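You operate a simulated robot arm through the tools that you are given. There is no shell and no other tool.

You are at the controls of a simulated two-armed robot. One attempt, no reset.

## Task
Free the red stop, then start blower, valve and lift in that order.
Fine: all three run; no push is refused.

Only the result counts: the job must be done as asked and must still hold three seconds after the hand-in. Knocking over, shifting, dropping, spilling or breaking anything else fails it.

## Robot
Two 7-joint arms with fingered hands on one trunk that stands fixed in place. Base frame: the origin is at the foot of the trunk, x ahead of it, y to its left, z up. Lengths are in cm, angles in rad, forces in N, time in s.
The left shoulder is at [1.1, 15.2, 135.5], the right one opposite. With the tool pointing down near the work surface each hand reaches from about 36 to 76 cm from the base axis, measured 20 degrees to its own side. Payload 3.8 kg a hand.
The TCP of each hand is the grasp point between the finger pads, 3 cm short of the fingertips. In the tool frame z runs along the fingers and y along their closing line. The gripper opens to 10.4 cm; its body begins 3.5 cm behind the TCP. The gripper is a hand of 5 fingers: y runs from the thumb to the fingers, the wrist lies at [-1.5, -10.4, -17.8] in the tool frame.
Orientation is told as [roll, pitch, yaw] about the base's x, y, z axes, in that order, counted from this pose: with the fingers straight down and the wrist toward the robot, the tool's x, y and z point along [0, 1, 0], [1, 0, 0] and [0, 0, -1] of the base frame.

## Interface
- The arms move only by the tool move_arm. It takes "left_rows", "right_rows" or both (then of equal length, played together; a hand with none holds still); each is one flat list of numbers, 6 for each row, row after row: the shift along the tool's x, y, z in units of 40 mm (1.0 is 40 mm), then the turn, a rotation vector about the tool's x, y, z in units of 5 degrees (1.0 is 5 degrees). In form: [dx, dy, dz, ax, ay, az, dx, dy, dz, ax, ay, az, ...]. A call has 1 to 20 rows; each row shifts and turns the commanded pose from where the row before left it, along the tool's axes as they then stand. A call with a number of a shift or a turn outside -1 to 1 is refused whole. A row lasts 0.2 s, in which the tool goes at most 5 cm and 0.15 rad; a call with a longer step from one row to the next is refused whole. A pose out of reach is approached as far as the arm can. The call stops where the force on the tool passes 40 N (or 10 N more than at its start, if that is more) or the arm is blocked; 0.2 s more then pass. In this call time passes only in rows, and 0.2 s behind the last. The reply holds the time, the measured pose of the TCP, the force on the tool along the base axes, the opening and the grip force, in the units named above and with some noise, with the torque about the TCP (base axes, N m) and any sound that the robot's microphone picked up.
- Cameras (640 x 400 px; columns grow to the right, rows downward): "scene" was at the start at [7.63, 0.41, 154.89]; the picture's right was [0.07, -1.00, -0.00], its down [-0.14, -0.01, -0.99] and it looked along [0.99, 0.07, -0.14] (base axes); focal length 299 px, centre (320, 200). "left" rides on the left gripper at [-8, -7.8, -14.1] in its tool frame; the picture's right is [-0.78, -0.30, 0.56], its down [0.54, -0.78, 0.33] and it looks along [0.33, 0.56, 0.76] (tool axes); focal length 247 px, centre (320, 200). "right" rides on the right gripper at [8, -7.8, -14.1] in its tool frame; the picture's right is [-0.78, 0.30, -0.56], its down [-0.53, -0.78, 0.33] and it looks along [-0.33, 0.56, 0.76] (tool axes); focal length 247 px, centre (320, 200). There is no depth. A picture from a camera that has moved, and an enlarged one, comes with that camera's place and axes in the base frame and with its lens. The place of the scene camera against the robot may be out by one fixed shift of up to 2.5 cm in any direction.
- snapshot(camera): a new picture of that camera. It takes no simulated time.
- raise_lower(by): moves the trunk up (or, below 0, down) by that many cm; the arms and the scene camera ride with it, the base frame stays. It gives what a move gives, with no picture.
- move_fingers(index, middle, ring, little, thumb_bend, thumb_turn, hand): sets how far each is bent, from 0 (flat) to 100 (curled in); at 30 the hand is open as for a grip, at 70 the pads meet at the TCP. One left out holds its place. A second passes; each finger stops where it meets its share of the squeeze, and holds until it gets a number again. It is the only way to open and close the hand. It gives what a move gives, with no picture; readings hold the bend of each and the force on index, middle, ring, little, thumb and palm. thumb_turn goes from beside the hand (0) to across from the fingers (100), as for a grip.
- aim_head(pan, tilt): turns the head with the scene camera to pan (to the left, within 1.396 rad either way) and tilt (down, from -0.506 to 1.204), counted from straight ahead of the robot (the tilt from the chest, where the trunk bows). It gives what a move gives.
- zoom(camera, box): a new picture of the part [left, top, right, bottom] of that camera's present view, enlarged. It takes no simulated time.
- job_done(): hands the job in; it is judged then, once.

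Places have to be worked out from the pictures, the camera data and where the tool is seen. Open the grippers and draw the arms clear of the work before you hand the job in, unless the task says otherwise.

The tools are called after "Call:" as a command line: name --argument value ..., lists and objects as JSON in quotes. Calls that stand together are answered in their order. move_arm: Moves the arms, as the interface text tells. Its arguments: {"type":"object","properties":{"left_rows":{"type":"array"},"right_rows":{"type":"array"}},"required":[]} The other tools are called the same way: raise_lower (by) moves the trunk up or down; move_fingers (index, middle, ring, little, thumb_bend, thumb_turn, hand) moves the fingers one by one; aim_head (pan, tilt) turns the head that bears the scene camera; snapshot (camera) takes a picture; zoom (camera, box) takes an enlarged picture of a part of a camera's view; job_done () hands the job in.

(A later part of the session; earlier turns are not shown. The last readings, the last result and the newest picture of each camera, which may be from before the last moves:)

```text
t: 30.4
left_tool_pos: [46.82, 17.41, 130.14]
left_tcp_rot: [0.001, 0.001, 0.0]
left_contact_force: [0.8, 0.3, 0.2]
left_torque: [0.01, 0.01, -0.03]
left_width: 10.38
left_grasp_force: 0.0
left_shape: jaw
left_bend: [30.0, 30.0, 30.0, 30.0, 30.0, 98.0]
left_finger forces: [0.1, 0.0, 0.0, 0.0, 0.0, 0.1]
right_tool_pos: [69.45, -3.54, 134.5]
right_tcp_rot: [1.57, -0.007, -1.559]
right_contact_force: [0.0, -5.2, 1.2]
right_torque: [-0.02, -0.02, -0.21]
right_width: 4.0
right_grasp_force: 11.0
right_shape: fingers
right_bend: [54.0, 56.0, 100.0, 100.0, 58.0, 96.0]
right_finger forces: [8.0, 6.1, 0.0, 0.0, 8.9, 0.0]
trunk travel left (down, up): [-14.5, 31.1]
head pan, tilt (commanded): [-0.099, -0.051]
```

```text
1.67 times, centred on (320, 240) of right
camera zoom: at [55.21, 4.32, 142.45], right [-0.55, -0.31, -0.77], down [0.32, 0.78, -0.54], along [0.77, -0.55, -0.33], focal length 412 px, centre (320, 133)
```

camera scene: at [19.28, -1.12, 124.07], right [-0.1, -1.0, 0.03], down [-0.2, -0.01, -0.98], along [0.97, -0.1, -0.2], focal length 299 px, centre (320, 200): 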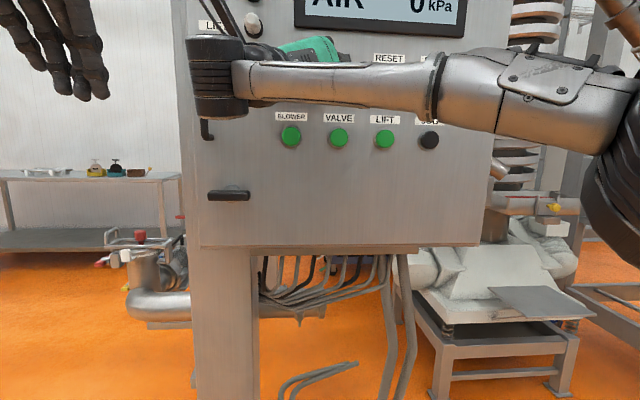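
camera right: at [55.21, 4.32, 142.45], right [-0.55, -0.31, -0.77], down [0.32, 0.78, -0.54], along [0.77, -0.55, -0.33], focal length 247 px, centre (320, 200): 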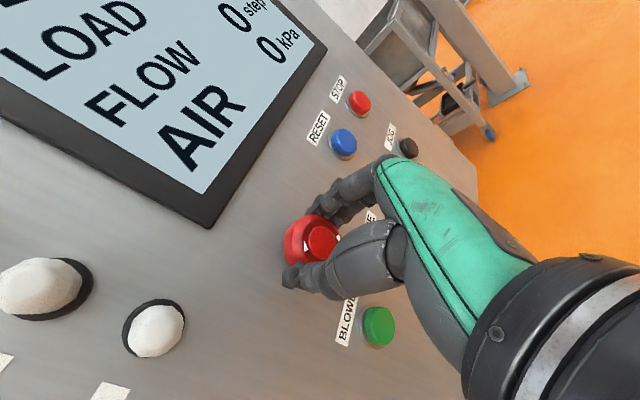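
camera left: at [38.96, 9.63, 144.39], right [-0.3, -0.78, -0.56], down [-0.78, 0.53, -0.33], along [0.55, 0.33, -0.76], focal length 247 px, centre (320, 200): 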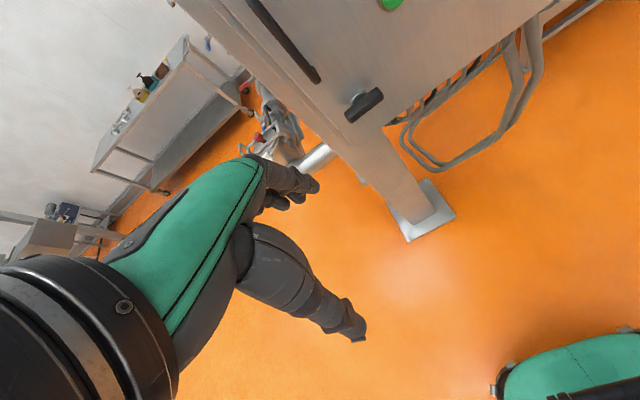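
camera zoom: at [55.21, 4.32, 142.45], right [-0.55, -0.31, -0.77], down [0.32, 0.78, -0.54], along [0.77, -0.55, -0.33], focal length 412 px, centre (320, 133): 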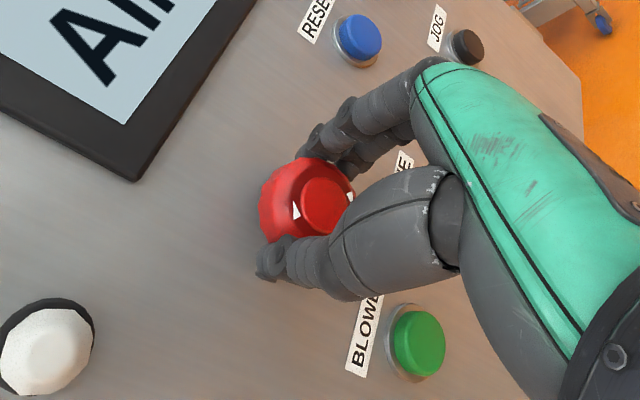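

The arrow stays fixed relative to the hand, so the cap is turning with it. I keep turning clockwise another 25°.

Call:
move_arm --right_rows '[0, 0, 0, 0, 0, 0.8, 0, 0, 0, 0, 0, 0.8, 0, 0, 0, 0, 0, 0.8, 0, 0, 0, 0, 0, 0.8, 0, 0, 0, 0, 0, 0.8, 0, 0, 0, 0, 0, 0.8]'

Call:
snapshot --camera "right"

Call:
zoom --camera "right" --box '[200, 120, 440, 360]'

```text
t: 31.8
left_tool_pos: [46.5, 17.32, 130.38]
left_tcp_rot: [0.0, -0.003, -0.001]
left_contact_force: [-0.3, 0.2, 0.4]
left_torque: [0.04, 0.03, -0.03]
left_width: 10.37
left_grasp_force: 0.1
left_shape: jaw
left_bend: [30.0, 30.0, 30.0, 30.0, 30.0, 98.0]
left_finger forces: [0.1, 0.0, 0.1, 0.1, 0.0, 0.1]
right_tool_pos: [69.03, -3.46, 134.77]
right_tcp_rot: [1.574, 0.413, -1.558]
right_contact_force: [-17.3, -6.2, -3.4]
right_torque: [-0.04, 0.15, -0.44]
right_width: 3.96
right_grasp_force: 13.8
right_shape: fingers
right_bend: [54.0, 55.0, 100.0, 100.0, 59.0, 97.0]
right_finger forces: [9.1, 8.7, 0.1, 0.0, 9.8, 0.0]
trunk travel left (down, up): [-14.5, 31.1]
head pan, tilt (commanded): [-0.099, -0.051]
```

```text
taken
camera right: at [54.88, 0.39, 145.09], right [-0.56, 0.03, -0.83], down [0.32, 0.93, -0.18], along [0.77, -0.37, -0.53], focal length 247 px, centre (320, 200)
```

right: 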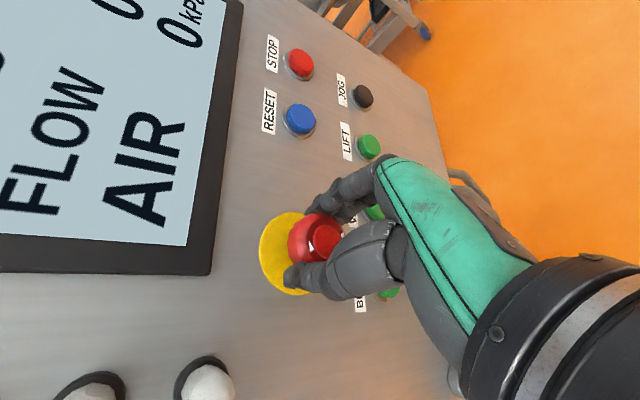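

```text
1.67 times, centred on (320, 240) of right
camera zoom: at [54.88, 0.39, 145.09], right [-0.56, 0.03, -0.83], down [0.32, 0.93, -0.18], along [0.77, -0.37, -0.53], focal length 412 px, centre (320, 133)
```

zoom: 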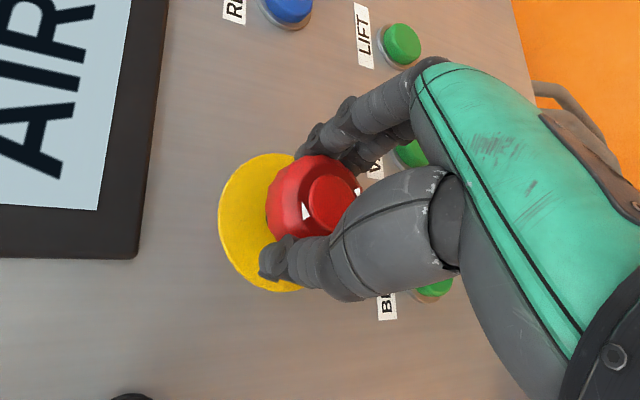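

The cap has popped out, showing a yellow disc behind it and a 17 N push on the hand, so the latch has let go. I open the three fingers and look.

Call:
move_fingers --hand "right" --index 40 --middle 40 --thumb_bend 40

Call:
snapshot --camera "right"

```text
t: 32.8
left_tool_pos: [46.9, 17.55, 130.3]
left_tcp_rot: [-0.001, 0.003, 0.002]
left_contact_force: [-0.2, 0.6, 0.3]
left_torque: [0.01, 0.0, 0.01]
left_width: 10.33
left_grasp_force: 0.1
left_shape: jaw
left_bend: [30.0, 30.0, 30.0, 30.0, 30.0, 98.0]
left_finger forces: [0.1, 0.0, 0.1, 0.0, 0.1, 0.0]
right_tool_pos: [69.42, -3.26, 134.45]
right_tcp_rot: [1.571, 0.408, -1.561]
right_contact_force: [-0.1, -0.1, 0.0]
right_torque: [0.0, -0.03, -0.01]
right_width: 7.78
right_grasp_force: 0.1
right_shape: fingers
right_bend: [40.0, 40.0, 100.0, 100.0, 40.0, 97.0]
right_finger forces: [0.0, 0.1, 0.0, 0.1, 0.0, 0.0]
trunk travel left (down, up): [-14.5, 31.1]
head pan, tilt (commanded): [-0.099, -0.051]
```

```text
taken
camera right: at [55.24, 0.63, 144.93], right [-0.56, 0.03, -0.83], down [0.32, 0.93, -0.18], along [0.77, -0.37, -0.53], focal length 247 px, centre (320, 200)
```

right: 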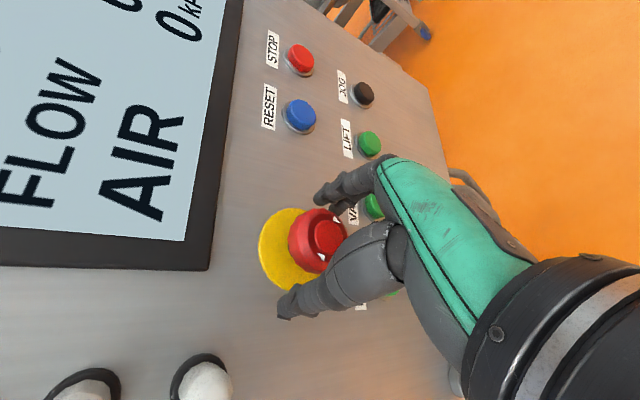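

The cap stays out with no load on the hand. I withdraw straight back about 12 cm and roll back for a view of the whole panel.

Call:
move_arm --right_rows '[0, 0, -0.5, 0, 0, 0, 0, 0, -0.8, 0, 0, 0, 0, 0, -0.8, 0, 0, 0, 0, 0, -0.8, 0, 0, 0, 0, 0, -0.3, 0, 0, -1, 0, 0, 0, 0, 0, -1, 0, 0, 0, 0, 0, -1, 0, 0, 0, 0, 0, -1, 0, 0, 0, 0, 0, -1, 0, 0, 0, 0, 0, -1, 0, 0, 0, 0, 0, -1, 0, 0, 0, 0, 0, -1, 0, 0, 0, 0, 0, -1, 0, 0, 0, 0, 0, -1, 0, 0, 0, 0, 0, -1, 0, 0, 0, 0, 0, -1, 0, 0, 0, 0, 0, -1]'

Call:
snapshot --camera "right"

Call:
snapshot --camera "scene"

```text
t: 36.4
left_tool_pos: [46.81, 17.6, 130.23]
left_tcp_rot: [-0.003, 0.0, 0.001]
left_contact_force: [-1.0, -0.5, 0.2]
left_torque: [-0.03, 0.0, 0.0]
left_width: 10.34
left_grasp_force: 0.1
left_shape: jaw
left_bend: [30.0, 30.0, 30.0, 30.0, 30.0, 98.0]
left_finger forces: [0.0, 0.1, 0.0, 0.0, 0.1, 0.0]
right_tool_pos: [56.73, -3.38, 134.62]
right_tcp_rot: [1.57, -0.727, -1.558]
right_contact_force: [-0.5, -0.1, 0.4]
right_torque: [-0.01, -0.03, 0.03]
right_width: 7.76
right_grasp_force: 0.1
right_shape: fingers
right_bend: [40.0, 40.0, 100.0, 100.0, 40.0, 97.0]
right_finger forces: [0.0, 0.0, 0.0, 0.0, 0.1, 0.0]
trunk travel left (down, up): [-14.5, 31.1]
head pan, tilt (commanded): [-0.099, -0.051]
```

```text
taken
camera right: at [42.35, 7.63, 135.35], right [-0.55, -0.74, -0.38], down [0.33, 0.23, -0.92], along [0.77, -0.63, 0.12], focal length 247 px, centre (320, 200)
```

right: 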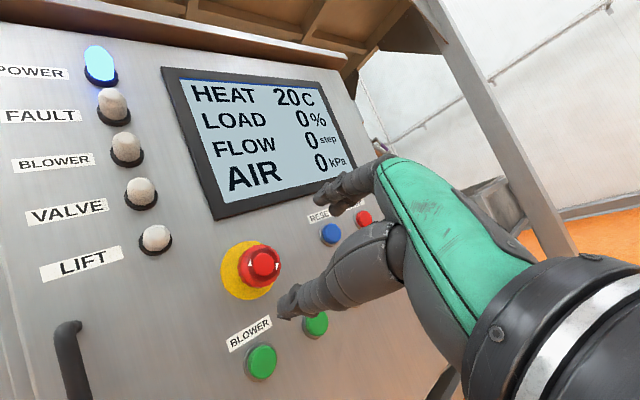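

```text
taken
camera scene: at [19.26, -1.14, 124.08], right [-0.1, -1.0, 0.02], down [-0.2, 0.0, -0.98], along [0.97, -0.1, -0.2], focal length 299 px, centre (320, 200)
```

scene: 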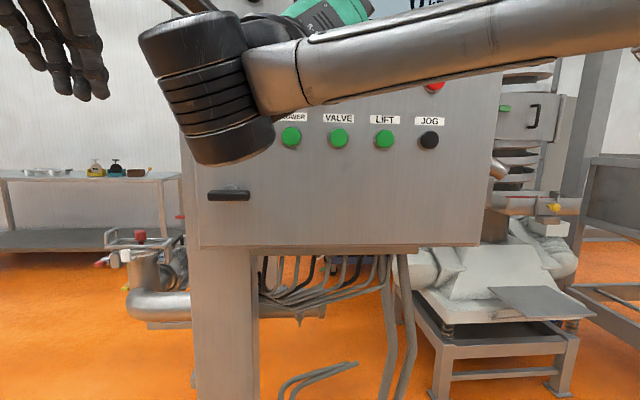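

The stop is out and stays out; power lamp is lit and FAULT looks dark. I zoom in on lamps and the button row to check for any sign that a reset would be needed.

Call:
zoom --camera "right" --box '[60, 30, 220, 270]'

Call:
zoom --camera "right" --box '[200, 180, 400, 390]'

```text
1.67 times, centred on (140, 150) of right
camera zoom: at [42.35, 7.63, 135.35], right [-0.55, -0.74, -0.38], down [0.33, 0.23, -0.92], along [0.77, -0.63, 0.12], focal length 412 px, centre (620, 283)
```

zoom: 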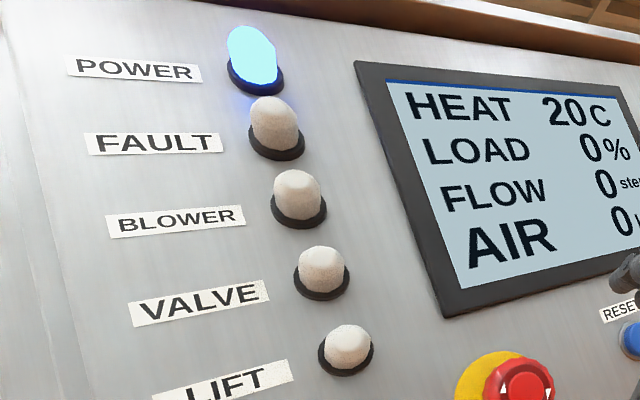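

```text
1.90 times, centred on (300, 285) of right
camera zoom: at [42.35, 7.63, 135.35], right [-0.55, -0.74, -0.38], down [0.33, 0.23, -0.92], along [0.77, -0.63, 0.12], focal length 470 px, centre (358, 38)
```

zoom: 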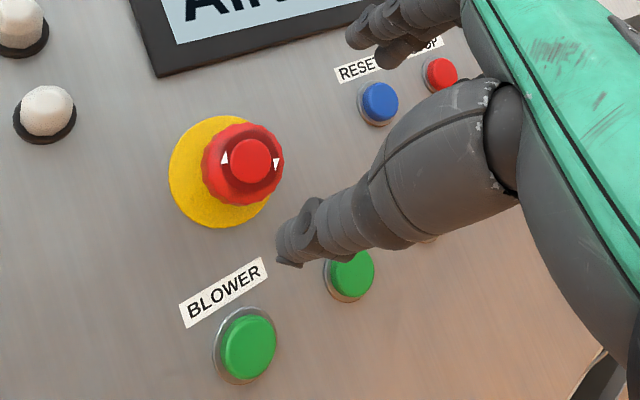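

FAULT is dark and nothing else is lit, so no reset is called for; the starts should be accepted. I now make a pointing hand: index forward, middle and thumb curled away, and look where the index tip is.

Call:
move_fingers --hand "right" --index 35 --middle 100 --thumb_bend 100

Call:
snapshot --camera "right"

Call:
snapshot --camera "scene"

```text
t: 37.4
left_tool_pos: [46.86, 17.47, 130.19]
left_tcp_rot: [-0.003, 0.001, 0.001]
left_contact_force: [-0.3, 0.7, -0.2]
left_torque: [0.04, 0.0, 0.03]
left_width: 10.37
left_grasp_force: 0.0
left_shape: jaw
left_bend: [30.0, 30.0, 30.0, 30.0, 30.0, 98.0]
left_finger forces: [0.1, 0.0, 0.1, 0.1, 0.0, 0.0]
right_tool_pos: [56.65, -3.46, 134.49]
right_tcp_rot: [1.571, -0.727, -1.558]
right_contact_force: [0.1, 0.4, -0.6]
right_torque: [0.0, 0.0, 0.01]
right_width: 2.44
right_grasp_force: 0.0
right_shape: fingers
right_bend: [34.0, 100.0, 100.0, 100.0, 97.0, 97.0]
right_finger forces: [0.1, 0.1, 0.0, 0.0, 0.0, 0.1]
trunk travel left (down, up): [-14.5, 31.1]
head pan, tilt (commanded): [-0.099, -0.051]
```

```text
taken
camera right: at [42.37, 7.64, 135.35], right [-0.55, -0.74, -0.38], down [0.33, 0.23, -0.92], along [0.77, -0.63, 0.12], focal length 247 px, centre (320, 200)
```

right: 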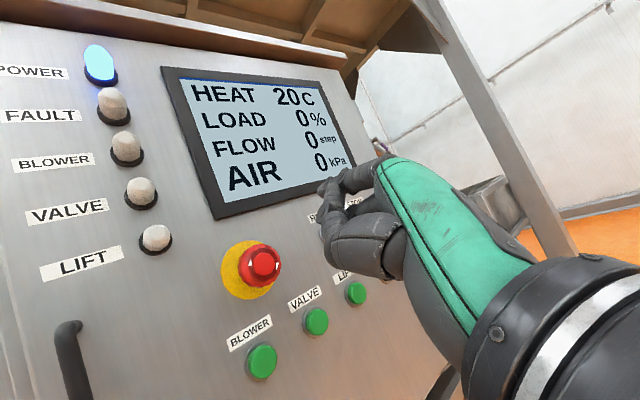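

```text
taken
camera scene: at [19.27, -1.12, 124.07], right [-0.1, -1.0, 0.02], down [-0.2, -0.01, -0.98], along [0.97, -0.1, -0.2], focal length 299 px, centre (320, 200)
```

scene: 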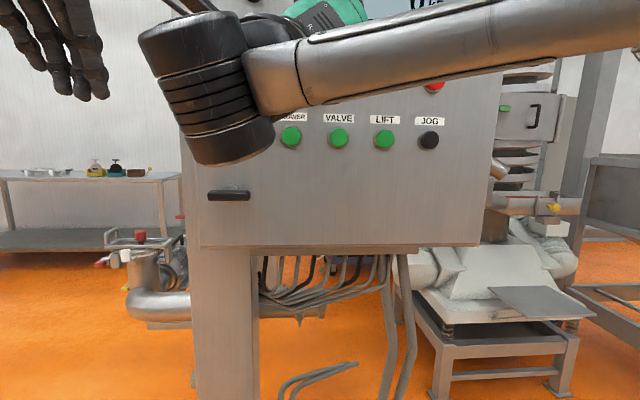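

I zoom in on the index tip in the hand view.

Call:
zoom --camera "right" --box '[270, 130, 430, 300]'

```text
2.35 times, centred on (350, 215) of right
camera zoom: at [42.37, 7.64, 135.35], right [-0.55, -0.74, -0.38], down [0.33, 0.23, -0.92], along [0.77, -0.63, 0.12], focal length 581 px, centre (249, 165)
```

zoom: 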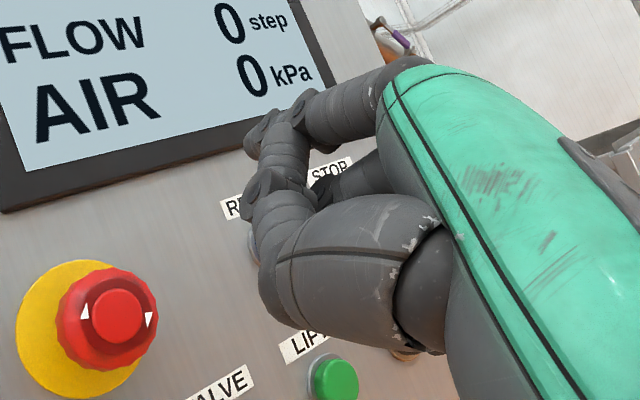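

The index tip leads the curled thumb by about 2 cm, roughly at tool (1, 5, 2.5). Buttons triangulate to about BLOWER (72, -0.6, 124.8), VALVE (72, -8.5, 124.8), LIFT (72, -17, 124.8). I move the hand down in front of BLOWER at a safe distance.

Call:
move_arm --right_rows '[-0.395, -0.8625, 0, 0, 0, 0, -0.395, -0.8625, 0, 0, 0, 0, -0.395, -0.8625, 0, 0, 0, 0, -0.395, -0.8625, 0, 0, 0, 0]'

Call:
snapshot --camera "right"

Call:
snapshot --camera "scene"

```text
t: 38.4
left_tool_pos: [46.93, 17.78, 130.18]
left_tcp_rot: [-0.002, 0.001, 0.002]
left_contact_force: [0.1, -0.7, -1.1]
left_torque: [0.02, -0.01, 0.02]
left_width: 10.34
left_grasp_force: 0.0
left_shape: jaw
left_bend: [30.0, 30.0, 30.0, 30.0, 30.0, 98.0]
left_finger forces: [0.1, 0.0, 0.0, 0.0, 0.0, 0.0]
right_tool_pos: [56.57, 2.72, 120.58]
right_tcp_rot: [1.569, -0.728, -1.559]
right_contact_force: [-0.3, 0.5, 0.3]
right_torque: [0.0, 0.03, 0.02]
right_width: 2.42
right_grasp_force: 0.1
right_shape: fingers
right_bend: [34.0, 100.0, 100.0, 100.0, 97.0, 97.0]
right_finger forces: [0.0, 0.0, 0.1, 0.1, 0.0, 0.0]
trunk travel left (down, up): [-14.5, 31.1]
head pan, tilt (commanded): [-0.099, -0.051]
```

```text
taken
camera right: at [42.35, 13.77, 121.37], right [-0.55, -0.74, -0.38], down [0.33, 0.23, -0.92], along [0.77, -0.63, 0.12], focal length 247 px, centre (320, 200)
```

right: 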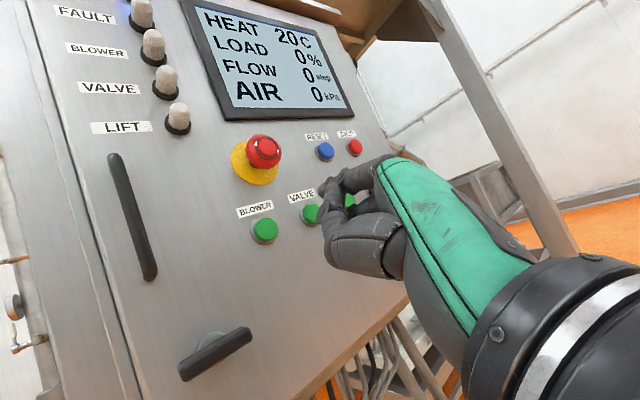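

```text
taken
camera scene: at [19.34, -1.04, 124.06], right [-0.1, -0.99, 0.03], down [-0.2, -0.01, -0.98], along [0.97, -0.1, -0.2], focal length 299 px, centre (320, 200)
```

scene: 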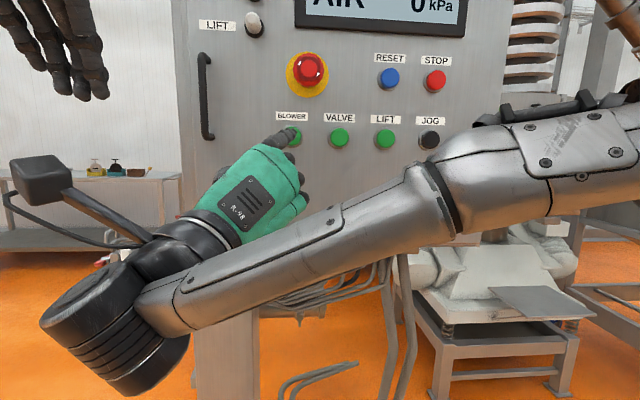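

Reach is fine here. BLOWER shows at about (72, -0.3, 124.5); I move forward 8 cm and re-measure at closer range.

Call:
move_arm --right_rows '[0, 0, 0.7, 0, 0, 0, 0, 0, 0.7, 0, 0, 0, 0, 0, 0.7, 0, 0, 0]'

Call:
snapshot --camera "right"

Call:
zoom --camera "right" --box '[240, 130, 400, 290]'

Call:
zoom --camera "scene" --box '[220, 40, 460, 190]'

```text
t: 39.2
left_tool_pos: [46.84, 17.59, 130.22]
left_tcp_rot: [-0.001, 0.002, 0.002]
left_contact_force: [-0.5, 0.2, 0.6]
left_torque: [0.02, 0.04, 0.02]
left_width: 10.35
left_grasp_force: 0.1
left_shape: jaw
left_bend: [30.0, 30.0, 30.0, 30.0, 30.0, 98.0]
left_finger forces: [0.0, 0.0, 0.1, 0.0, 0.0, 0.0]
right_tool_pos: [64.96, 2.98, 120.6]
right_tcp_rot: [1.568, -0.725, -1.556]
right_contact_force: [-1.0, -0.4, 0.0]
right_torque: [0.01, 0.0, 0.02]
right_width: 2.45
right_grasp_force: 0.0
right_shape: fingers
right_bend: [34.0, 100.0, 100.0, 100.0, 97.0, 97.0]
right_finger forces: [0.1, 0.1, 0.1, 0.1, 0.0, 0.0]
trunk travel left (down, up): [-14.5, 31.1]
head pan, tilt (commanded): [-0.099, -0.051]
```

```text
taken
camera right: at [50.8, 13.93, 121.41], right [-0.55, -0.74, -0.38], down [0.33, 0.23, -0.92], along [0.77, -0.63, 0.12], focal length 247 px, centre (320, 200)
```

right: 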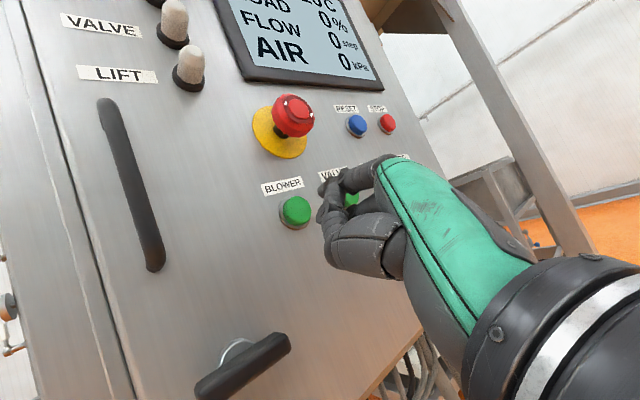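

```text
2.50 times, centred on (320, 210) of right
camera zoom: at [50.8, 13.93, 121.41], right [-0.55, -0.74, -0.38], down [0.33, 0.23, -0.92], along [0.77, -0.63, 0.12], focal length 617 px, centre (320, 175)
```

zoom: 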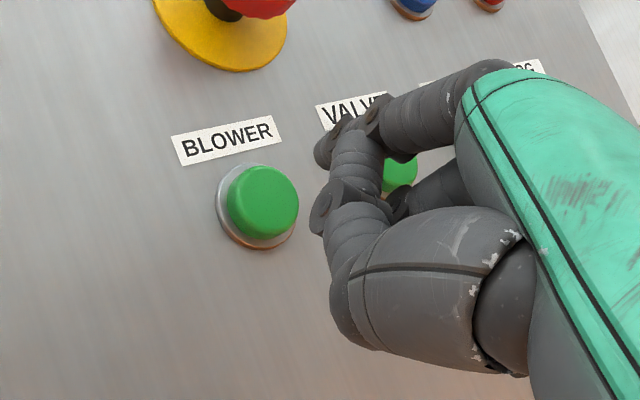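

```text
2.67 times, centred on (340, 115) of scene
camera zoom: at [19.32, -1.12, 124.06], right [-0.1, -0.99, 0.03], down [-0.2, -0.01, -0.98], along [0.97, -0.1, -0.2], focal length 797 px, centre (267, 427)
```

zoom: 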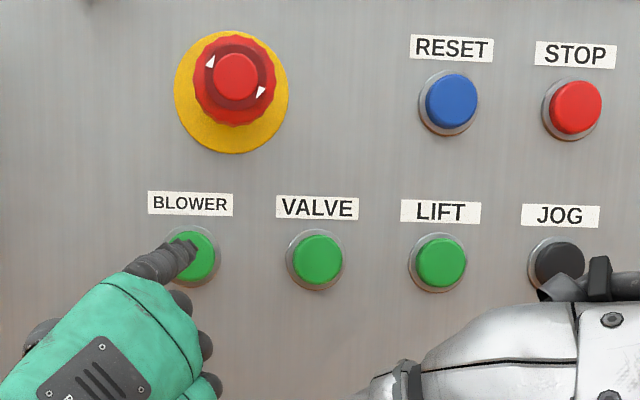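

The scene and hand views agree: the index tip is at about (68.1, -0.9, 124.9) and BLOWER's face about 4 cm ahead and 0.5 cm lower. I correct by +0.25 in y and -0.5 in z and move ahead 2.8 cm, short of touching.

Call:
move_arm --right_rows '[-0.052, -0.13, 0, 0, 0, 0, 0, 0, 0.35, 0, 0, 0, 0, 0, 0.35, 0, 0, 0]'

Call:
zoom --camera "right" --box '[240, 130, 400, 290]'

Call:
zoom --camera "scene" --box '[240, 90, 360, 165]'

```text
t: 40.0
left_tool_pos: [46.76, 17.58, 130.2]
left_tcp_rot: [-0.002, 0.003, 0.002]
left_contact_force: [0.2, -0.4, -0.7]
left_torque: [0.0, 0.02, 0.01]
left_width: 10.35
left_grasp_force: 0.1
left_shape: jaw
left_bend: [30.0, 30.0, 30.0, 30.0, 30.0, 98.0]
left_finger forces: [0.0, 0.1, 0.0, 0.0, 0.0, 0.0]
right_tool_pos: [67.72, 3.19, 120.16]
right_tcp_rot: [1.57, -0.727, -1.56]
right_contact_force: [0.1, 0.4, -1.1]
right_torque: [-0.01, -0.01, 0.01]
right_width: 2.44
right_grasp_force: 0.0
right_shape: fingers
right_bend: [34.0, 100.0, 100.0, 100.0, 97.0, 97.0]
right_finger forces: [0.0, 0.1, 0.0, 0.0, 0.1, 0.0]
trunk travel left (down, up): [-14.5, 31.1]
head pan, tilt (commanded): [-0.099, -0.051]
```

```text
2.50 times, centred on (320, 210) of right
camera zoom: at [53.56, 14.17, 120.97], right [-0.55, -0.74, -0.38], down [0.33, 0.23, -0.92], along [0.77, -0.63, 0.12], focal length 617 px, centre (320, 175)
```

zoom: 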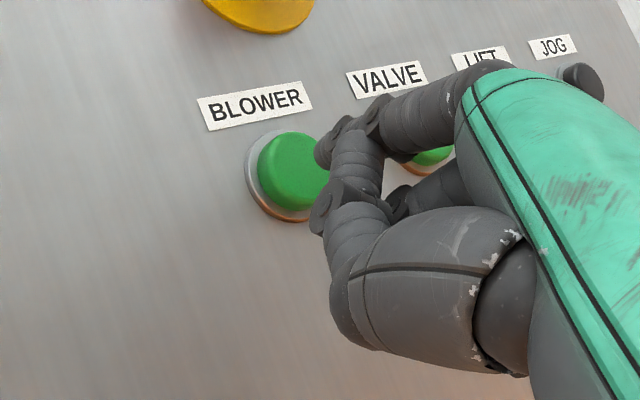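

```text
5.33 times, centred on (300, 128) of scene
camera zoom: at [19.3, -1.11, 124.07], right [-0.1, -0.99, 0.03], down [-0.2, -0.01, -0.98], along [0.97, -0.1, -0.2], focal length 1593 px, centre (427, 587)
```

zoom: 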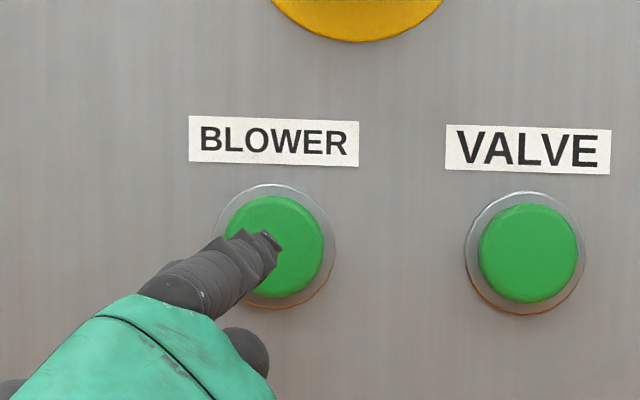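

The tip is centred on BLOWER in the scene view, about 1 cm short. I push on in 4 mm steps and watch force and sound.

Call:
move_arm --right_rows '[0, 0, 0.1, 0, 0, 0, 0, 0, 0.1, 0, 0, 0, 0, 0, 0.1, 0, 0, 0]'

Call:
zoom --camera "scene" --box '[240, 90, 360, 165]'

Call:
zoom --camera "right" --box '[240, 130, 400, 290]'

```text
t: 40.8
left_tool_pos: [46.72, 17.55, 130.17]
left_tcp_rot: [-0.001, 0.002, 0.001]
left_contact_force: [-0.6, -0.1, 0.4]
left_torque: [0.02, -0.05, 0.04]
left_width: 10.37
left_grasp_force: 0.2
left_shape: jaw
left_bend: [30.0, 30.0, 30.0, 30.0, 30.0, 98.0]
left_finger forces: [0.0, 0.0, 0.0, 0.0, 0.0, 0.1]
right_tool_pos: [68.85, 3.16, 120.1]
right_tcp_rot: [1.569, -0.726, -1.558]
right_contact_force: [-0.6, 0.1, -0.5]
right_torque: [-0.01, -0.03, 0.01]
right_width: 2.44
right_grasp_force: 0.1
right_shape: fingers
right_bend: [34.0, 100.0, 100.0, 100.0, 97.0, 97.0]
right_finger forces: [0.0, 0.0, 0.1, 0.1, 0.1, 0.0]
trunk travel left (down, up): [-14.5, 31.1]
head pan, tilt (commanded): [-0.099, -0.051]
```

```text
5.33 times, centred on (300, 128) of scene
camera zoom: at [19.28, -1.12, 124.07], right [-0.1, -1.0, 0.03], down [-0.2, -0.01, -0.98], along [0.97, -0.1, -0.2], focal length 1593 px, centre (427, 587)
```

zoom: 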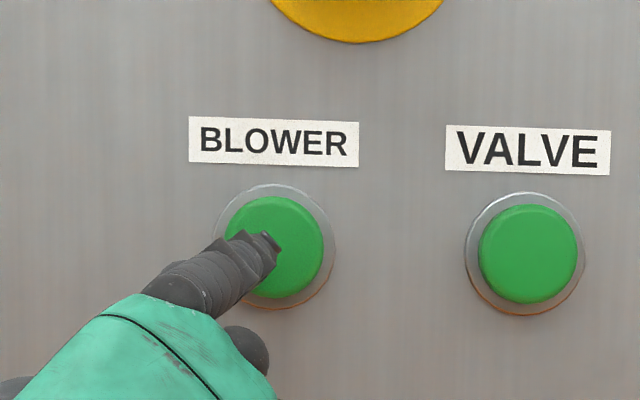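

```text
2.50 times, centred on (320, 210) of right
camera zoom: at [54.69, 14.17, 120.97], right [-0.55, -0.74, -0.38], down [0.33, 0.23, -0.92], along [0.77, -0.63, 0.12], focal length 617 px, centre (320, 175)
```

zoom: 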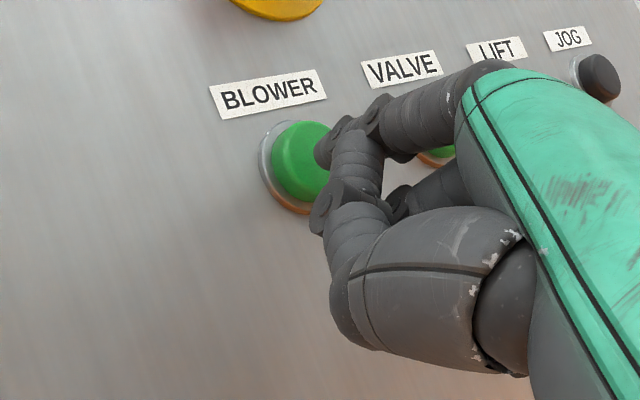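

No contact yet; the tip is very near the face. I continue in 2-3 mm steps.

Call:
move_arm --right_rows '[0, 0, 0.07, 0, 0, 0, 0, 0, 0.07, 0, 0, 0]'

Call:
zoom --camera "right" --box '[240, 130, 400, 290]'

```text
t: 41.4
left_tool_pos: [46.81, 17.63, 130.25]
left_tcp_rot: [-0.002, 0.002, 0.002]
left_contact_force: [-0.5, 0.3, 0.2]
left_torque: [-0.02, -0.01, 0.01]
left_width: 10.38
left_grasp_force: 0.1
left_shape: jaw
left_bend: [30.0, 30.0, 30.0, 30.0, 30.0, 98.0]
left_finger forces: [0.0, 0.0, 0.0, 0.0, 0.0, 0.0]
right_tool_pos: [69.53, 3.18, 120.26]
right_tcp_rot: [1.569, -0.727, -1.561]
right_contact_force: [-0.9, 0.2, 0.3]
right_torque: [-0.02, 0.03, 0.03]
right_width: 2.4
right_grasp_force: 0.1
right_shape: fingers
right_bend: [34.0, 100.0, 100.0, 100.0, 97.0, 97.0]
right_finger forces: [0.0, 0.1, 0.0, 0.0, 0.0, 0.1]
trunk travel left (down, up): [-14.5, 31.1]
head pan, tilt (commanded): [-0.099, -0.051]
```

```text
2.50 times, centred on (320, 210) of right
camera zoom: at [55.26, 14.19, 120.96], right [-0.55, -0.74, -0.38], down [0.33, 0.23, -0.92], along [0.77, -0.63, 0.12], focal length 617 px, centre (320, 175)
```

zoom: 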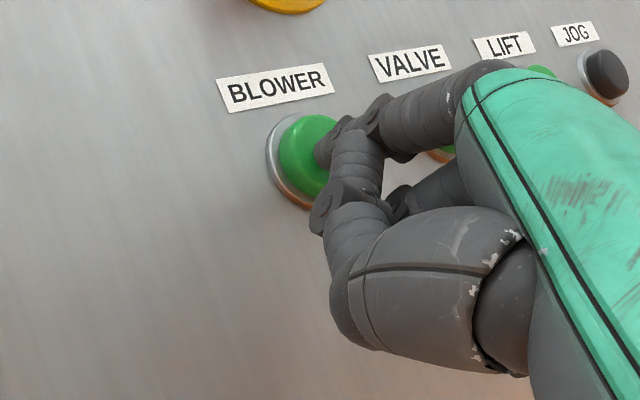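

Still free. I continue a few millimetres more, watching whether the index (and not the thumb) takes the load.

Call:
move_arm --right_rows '[0, 0, 0.06, 0, 0, 0, 0, 0, 0.06, 0, 0, 0]'

Call:
zoom --camera "right" --box '[240, 130, 400, 290]'

```text
t: 42.0
left_tool_pos: [46.77, 17.69, 130.32]
left_tcp_rot: [-0.002, 0.001, 0.0]
left_contact_force: [-0.7, 0.3, 0.2]
left_torque: [0.0, 0.0, -0.03]
left_width: 10.37
left_grasp_force: 0.0
left_shape: jaw
left_bend: [30.0, 30.0, 30.0, 30.0, 30.0, 98.0]
left_finger forces: [0.0, 0.0, 0.1, 0.0, 0.1, 0.1]
right_tool_pos: [69.88, 3.09, 120.12]
right_tcp_rot: [1.572, -0.725, -1.561]
right_contact_force: [-1.9, 0.1, -1.0]
right_torque: [0.0, -0.03, -0.06]
right_width: 2.45
right_grasp_force: 1.0
right_shape: fingers
right_bend: [33.0, 100.0, 100.0, 100.0, 97.0, 97.0]
right_finger forces: [1.3, 0.0, 0.0, 0.0, 0.0, 0.1]
trunk travel left (down, up): [-14.5, 31.1]
head pan, tilt (commanded): [-0.099, -0.051]
```

```text
2.50 times, centred on (320, 210) of right
camera zoom: at [55.71, 14.21, 120.99], right [-0.55, -0.74, -0.38], down [0.33, 0.23, -0.92], along [0.77, -0.63, 0.12], focal length 617 px, centre (320, 175)
```

zoom: 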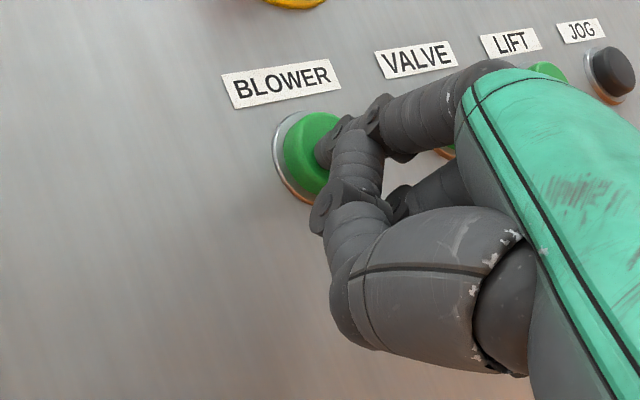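

The index touches BLOWER (1.3 N) at TCP x≈69.9. I press on.

Call:
move_arm --right_rows '[0, 0, 0.06, 0, 0, 0, 0, 0, 0.06, 0, 0, 0, 0, 0, 0.06, 0, 0, 0]'

Call:
snapshot --camera "right"

Call:
zoom --camera "right" --box '[240, 130, 400, 290]'

```text
t: 42.8
left_tool_pos: [46.62, 17.72, 130.3]
left_tcp_rot: [-0.002, 0.001, 0.001]
left_contact_force: [1.3, -0.7, 0.0]
left_torque: [-0.05, 0.02, -0.03]
left_width: 10.36
left_grasp_force: 0.2
left_shape: jaw
left_bend: [30.0, 30.0, 30.0, 30.0, 30.0, 98.0]
left_finger forces: [0.0, 0.1, 0.1, 0.1, 0.0, 0.0]
right_tool_pos: [70.35, 3.19, 120.31]
right_tcp_rot: [1.572, -0.728, -1.561]
right_contact_force: [-8.3, 0.2, -3.2]
right_torque: [0.08, -0.31, -0.29]
right_width: 2.52
right_grasp_force: 4.3
right_shape: fingers
right_bend: [33.0, 100.0, 100.0, 100.0, 97.0, 97.0]
right_finger forces: [8.1, 0.1, 0.0, 0.0, 0.1, 0.1]
trunk travel left (down, up): [-14.5, 31.1]
head pan, tilt (commanded): [-0.099, -0.051]
heard: click
```

```text
taken
camera right: at [56.24, 14.25, 121.06], right [-0.55, -0.74, -0.38], down [0.33, 0.23, -0.92], along [0.77, -0.63, 0.12], focal length 247 px, centre (320, 200)
```

right: 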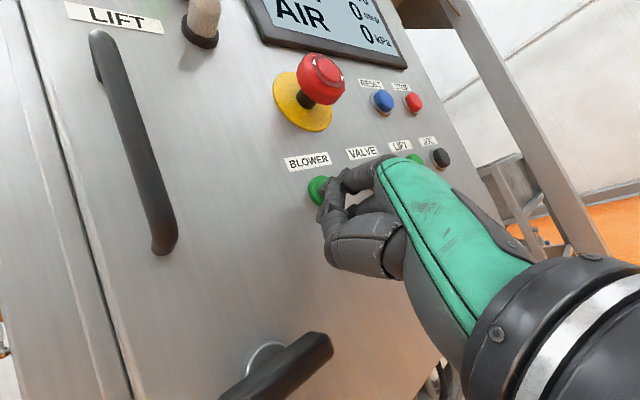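

```text
2.50 times, centred on (320, 210) of right
camera zoom: at [56.24, 14.25, 121.06], right [-0.55, -0.74, -0.38], down [0.33, 0.23, -0.92], along [0.77, -0.63, 0.12], focal length 617 px, centre (320, 175)
```

zoom: 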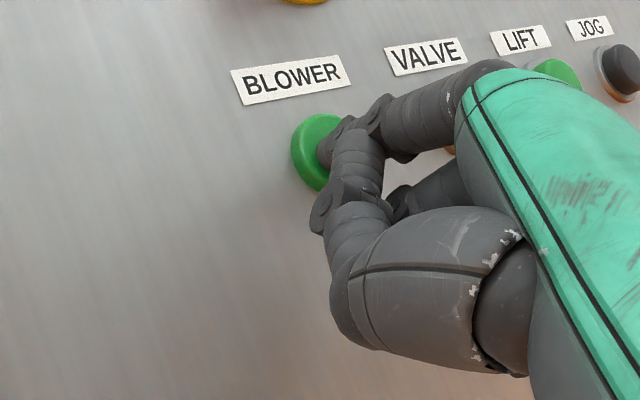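

A click was heard with about 8 N on the index. I back off 4 cm and look up at lamps and display.

Call:
move_arm --right_rows '[0, 0, -0.5, 0, 0, 0, 0, 0, -0.5, 0, 0, 0]'

Call:
aim_head --pan -0.1 --tilt -0.35

Call:
snapshot --camera "scene"

Call:
snapshot --camera "right"

```text
t: 43.4
left_tool_pos: [46.59, 17.63, 130.22]
left_tcp_rot: [-0.001, 0.0, 0.0]
left_contact_force: [0.1, -0.7, -0.1]
left_torque: [-0.01, -0.03, -0.01]
left_width: 10.34
left_grasp_force: 0.1
left_shape: jaw
left_bend: [30.0, 30.0, 30.0, 30.0, 30.0, 98.0]
left_finger forces: [0.1, 0.1, 0.0, 0.0, 0.1, 0.0]
right_tool_pos: [66.67, 3.1, 120.16]
right_tcp_rot: [1.571, -0.726, -1.56]
right_contact_force: [0.1, 0.0, 0.6]
right_torque: [0.01, -0.01, -0.02]
right_width: 2.46
right_grasp_force: 0.0
right_shape: fingers
right_bend: [33.0, 100.0, 100.0, 100.0, 97.0, 97.0]
right_finger forces: [0.0, 0.0, 0.0, 0.1, 0.0, 0.0]
trunk travel left (down, up): [-14.5, 31.1]
head pan, tilt (commanded): [-0.099, -0.051]
```

```text
t: 44.2
left_tool_pos: [46.91, 17.54, 130.33]
left_tcp_rot: [-0.003, 0.002, 0.002]
left_contact_force: [0.2, -0.6, -0.4]
left_torque: [0.01, 0.01, 0.01]
left_width: 10.37
left_grasp_force: 0.0
left_shape: jaw
left_bend: [30.0, 30.0, 30.0, 30.0, 30.0, 98.0]
left_finger forces: [0.0, 0.0, 0.1, 0.0, 0.0, 0.0]
right_tool_pos: [66.78, 3.08, 120.12]
right_tcp_rot: [1.57, -0.725, -1.557]
right_contact_force: [-0.4, 0.7, -0.5]
right_torque: [0.01, 0.01, 0.0]
right_width: 2.48
right_grasp_force: 0.2
right_shape: fingers
right_bend: [33.0, 100.0, 100.0, 100.0, 97.0, 97.0]
right_finger forces: [0.0, 0.1, 0.0, 0.1, 0.1, 0.0]
trunk travel left (down, up): [-14.5, 31.1]
head pan, tilt (commanded): [-0.099, -0.351]
```

```text
taken
camera scene: at [18.69, -0.99, 126.79], right [-0.1, -1.0, 0.03], down [0.09, -0.03, -0.99], along [0.99, -0.09, 0.1], focal length 299 px, centre (320, 200)
```

scene: 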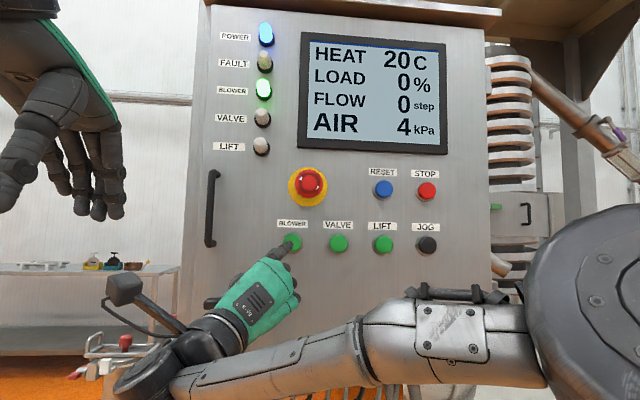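

```text
taken
camera right: at [52.57, 14.15, 120.93], right [-0.55, -0.74, -0.38], down [0.33, 0.23, -0.92], along [0.77, -0.63, 0.12], focal length 247 px, centre (320, 200)
```

right: 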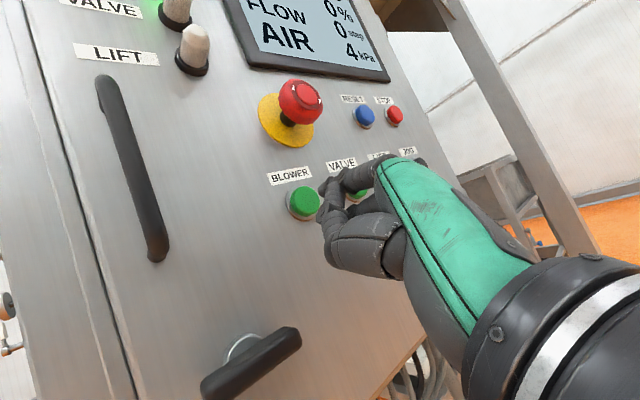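

The BLOWER lamp is green and AIR is rising (4 kPa). While it builds I move across in front of VALVE (8.2 cm to the right), staying well back from the panel.

Call:
move_arm --right_rows '[0, 0, -0.5, 0, 0, 0, -0.34, 0.384, 0, 0, 0, 0, -0.34, 0.384, 0, 0, 0, 0, -0.34, 0.383, 0, 0, 0, 0, -0.341, 0.383, 0, 0, 0, 0]'

Call:
snapshot --camera "scene"

Call:
snapshot --camera "right"

```text
t: 45.4
left_tool_pos: [46.81, 17.47, 130.18]
left_tcp_rot: [0.0, 0.001, 0.001]
left_contact_force: [-0.7, -0.5, 0.2]
left_torque: [0.04, -0.03, 0.0]
left_width: 10.37
left_grasp_force: 0.0
left_shape: jaw
left_bend: [30.0, 30.0, 30.0, 30.0, 30.0, 98.0]
left_finger forces: [0.0, 0.0, 0.0, 0.1, 0.0, 0.1]
right_tool_pos: [64.79, -5.25, 120.08]
right_tcp_rot: [1.57, -0.727, -1.56]
right_contact_force: [1.0, -0.7, -0.1]
right_torque: [0.02, 0.0, 0.02]
right_width: 2.47
right_grasp_force: 0.1
right_shape: fingers
right_bend: [33.0, 100.0, 100.0, 100.0, 97.0, 97.0]
right_finger forces: [0.1, 0.0, 0.1, 0.0, 0.0, 0.0]
trunk travel left (down, up): [-14.5, 31.1]
head pan, tilt (commanded): [-0.099, -0.351]
```

```text
taken
camera scene: at [18.68, -1.08, 126.8], right [-0.1, -1.0, 0.02], down [0.1, -0.03, -0.99], along [0.99, -0.09, 0.1], focal length 299 px, centre (320, 200)
```

scene: 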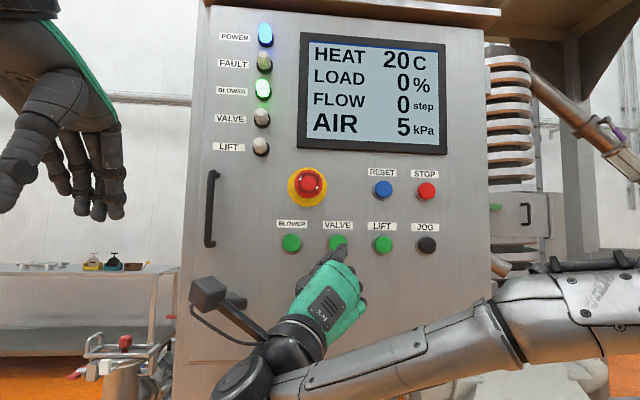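

```text
taken
camera right: at [50.53, 5.78, 120.95], right [-0.55, -0.74, -0.38], down [0.33, 0.23, -0.92], along [0.77, -0.63, 0.12], focal length 247 px, centre (320, 200)
```

right: 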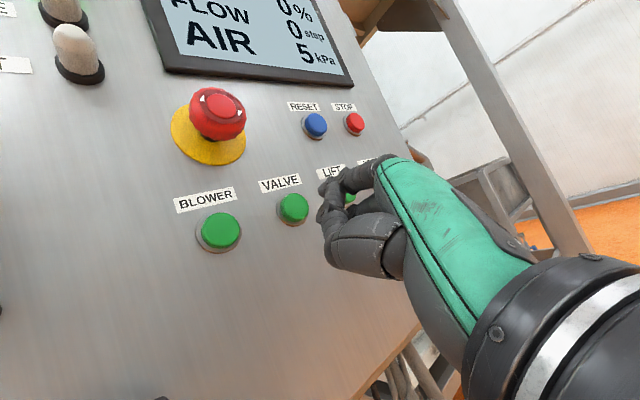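

AIR reads 5 kPa and is climbing slowly. I hold still to let it build, then read it again.

Call:
move_arm --right_rows '[0, 0, 0, 0, 0, 0, 0, 0, 0, 0, 0, 0, 0, 0, 0, 0, 0, 0, 0, 0, 0, 0, 0, 0, 0, 0, 0, 0, 0, 0, 0, 0, 0, 0, 0, 0, 0, 0, 0, 0, 0, 0, 0, 0, 0, 0, 0, 0, 0, 0, 0, 0, 0, 0, 0, 0, 0, 0, 0, 0, 0, 0, 0, 0, 0, 0, 0, 0, 0, 0, 0, 0, 0, 0, 0, 0, 0, 0, 0, 0, 0, 0, 0, 0, 0, 0, 0, 0, 0, 0, 0, 0, 0, 0, 0, 0, 0, 0, 0, 0, 0, 0, 0, 0, 0, 0, 0, 0, 0, 0, 0, 0, 0, 0, 0, 0, 0, 0, 0, 0]'

Call:
snapshot --camera "scene"

```text
t: 49.6
left_tool_pos: [46.77, 17.6, 130.29]
left_tcp_rot: [-0.002, 0.003, -0.001]
left_contact_force: [-1.3, 0.2, 0.3]
left_torque: [0.0, 0.0, 0.02]
left_width: 10.35
left_grasp_force: 0.1
left_shape: jaw
left_bend: [30.0, 30.0, 30.0, 30.0, 30.0, 98.0]
left_finger forces: [0.0, 0.0, 0.0, 0.0, 0.1, 0.0]
right_tool_pos: [64.71, -5.19, 120.13]
right_tcp_rot: [1.572, -0.725, -1.559]
right_contact_force: [0.1, 0.2, 0.4]
right_torque: [-0.01, 0.0, -0.01]
right_width: 2.47
right_grasp_force: 0.0
right_shape: fingers
right_bend: [33.0, 100.0, 100.0, 100.0, 97.0, 97.0]
right_finger forces: [0.0, 0.1, 0.1, 0.0, 0.0, 0.0]
trunk travel left (down, up): [-14.5, 31.1]
head pan, tilt (commanded): [-0.099, -0.351]
```

```text
taken
camera scene: at [18.67, -1.0, 126.8], right [-0.1, -1.0, 0.03], down [0.1, -0.03, -0.99], along [0.99, -0.09, 0.1], focal length 299 px, centre (320, 200)
```

scene: 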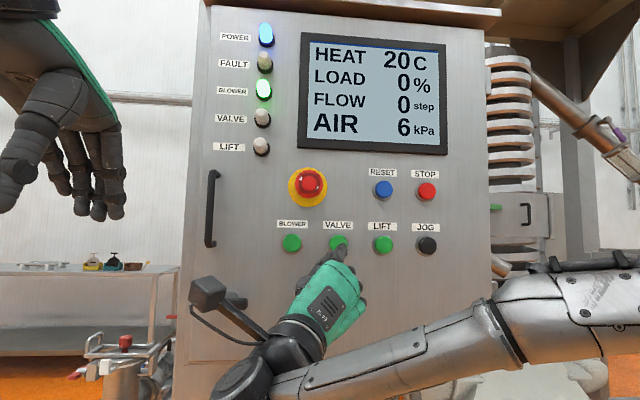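

AIR is at 6 kPa, levelling off. I wait another 4 s to see whether it has settled.

Call:
move_arm --right_rows '[0, 0, 0, 0, 0, 0, 0, 0, 0, 0, 0, 0, 0, 0, 0, 0, 0, 0, 0, 0, 0, 0, 0, 0, 0, 0, 0, 0, 0, 0, 0, 0, 0, 0, 0, 0, 0, 0, 0, 0, 0, 0, 0, 0, 0, 0, 0, 0, 0, 0, 0, 0, 0, 0, 0, 0, 0, 0, 0, 0, 0, 0, 0, 0, 0, 0, 0, 0, 0, 0, 0, 0, 0, 0, 0, 0, 0, 0, 0, 0, 0, 0, 0, 0, 0, 0, 0, 0, 0, 0, 0, 0, 0, 0, 0, 0, 0, 0, 0, 0, 0, 0, 0, 0, 0, 0, 0, 0, 0, 0, 0, 0, 0, 0, 0, 0, 0, 0, 0, 0]'

Call:
snapshot --camera "scene"

Call:
zoom --camera "scene" --box '[270, 210, 390, 285]'

Call:
zoom --camera "right" --box '[240, 130, 400, 290]'

```text
t: 53.8
left_tool_pos: [46.77, 17.57, 130.11]
left_tcp_rot: [-0.002, 0.002, 0.0]
left_contact_force: [1.0, -0.4, -0.1]
left_torque: [-0.02, 0.03, 0.04]
left_width: 10.36
left_grasp_force: 0.0
left_shape: jaw
left_bend: [30.0, 30.0, 30.0, 30.0, 30.0, 98.0]
left_finger forces: [0.1, 0.0, 0.1, 0.1, 0.0, 0.0]
right_tool_pos: [64.71, -5.15, 120.17]
right_tcp_rot: [1.57, -0.726, -1.559]
right_contact_force: [-0.4, 0.2, 0.6]
right_torque: [0.03, 0.01, -0.02]
right_width: 2.45
right_grasp_force: 0.0
right_shape: fingers
right_bend: [33.0, 100.0, 100.0, 100.0, 97.0, 97.0]
right_finger forces: [0.0, 0.1, 0.0, 0.1, 0.1, 0.0]
trunk travel left (down, up): [-14.5, 31.1]
head pan, tilt (commanded): [-0.099, -0.351]
```

```text
taken
camera scene: at [18.67, -1.0, 126.8], right [-0.1, -1.0, 0.03], down [0.1, -0.03, -0.99], along [0.99, -0.09, 0.1], focal length 299 px, centre (320, 200)
```

scene: 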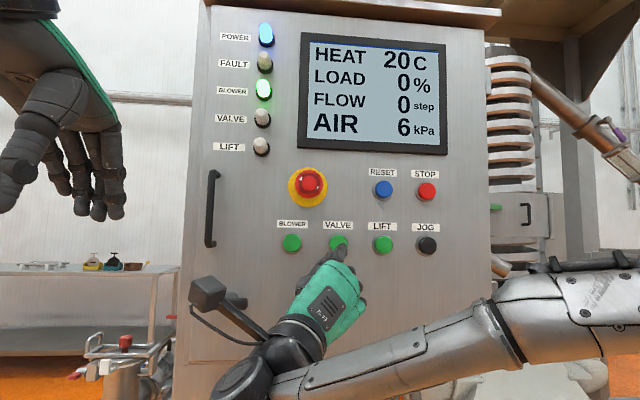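

```text
5.33 times, centred on (330, 248) of scene
camera zoom: at [18.67, -1.0, 126.8], right [-0.1, -1.0, 0.03], down [0.1, -0.03, -0.99], along [0.99, -0.09, 0.1], focal length 1593 px, centre (267, -53)
```

zoom: 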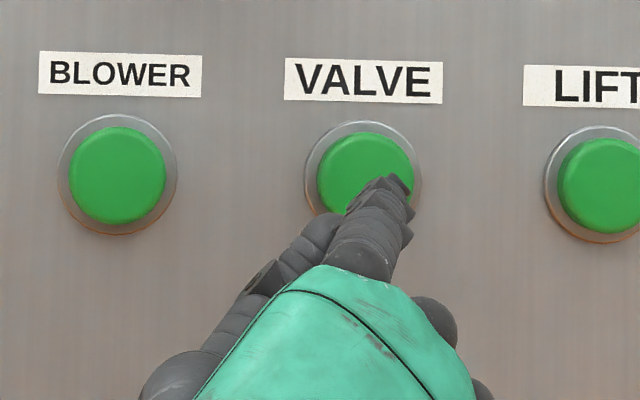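

```text
2.50 times, centred on (320, 210) of right
camera zoom: at [50.54, 5.88, 120.96], right [-0.55, -0.74, -0.38], down [0.33, 0.23, -0.92], along [0.77, -0.63, 0.12], focal length 617 px, centre (320, 175)
```

zoom: 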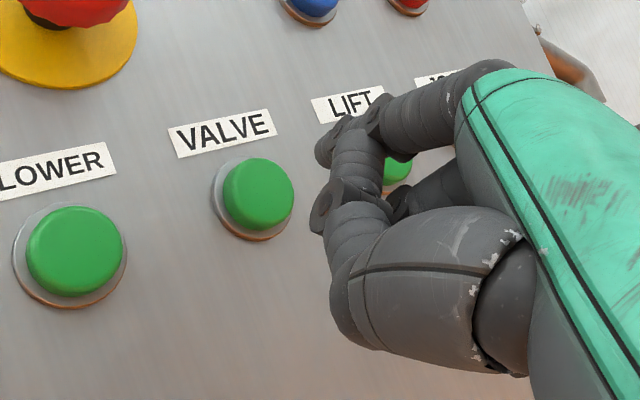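

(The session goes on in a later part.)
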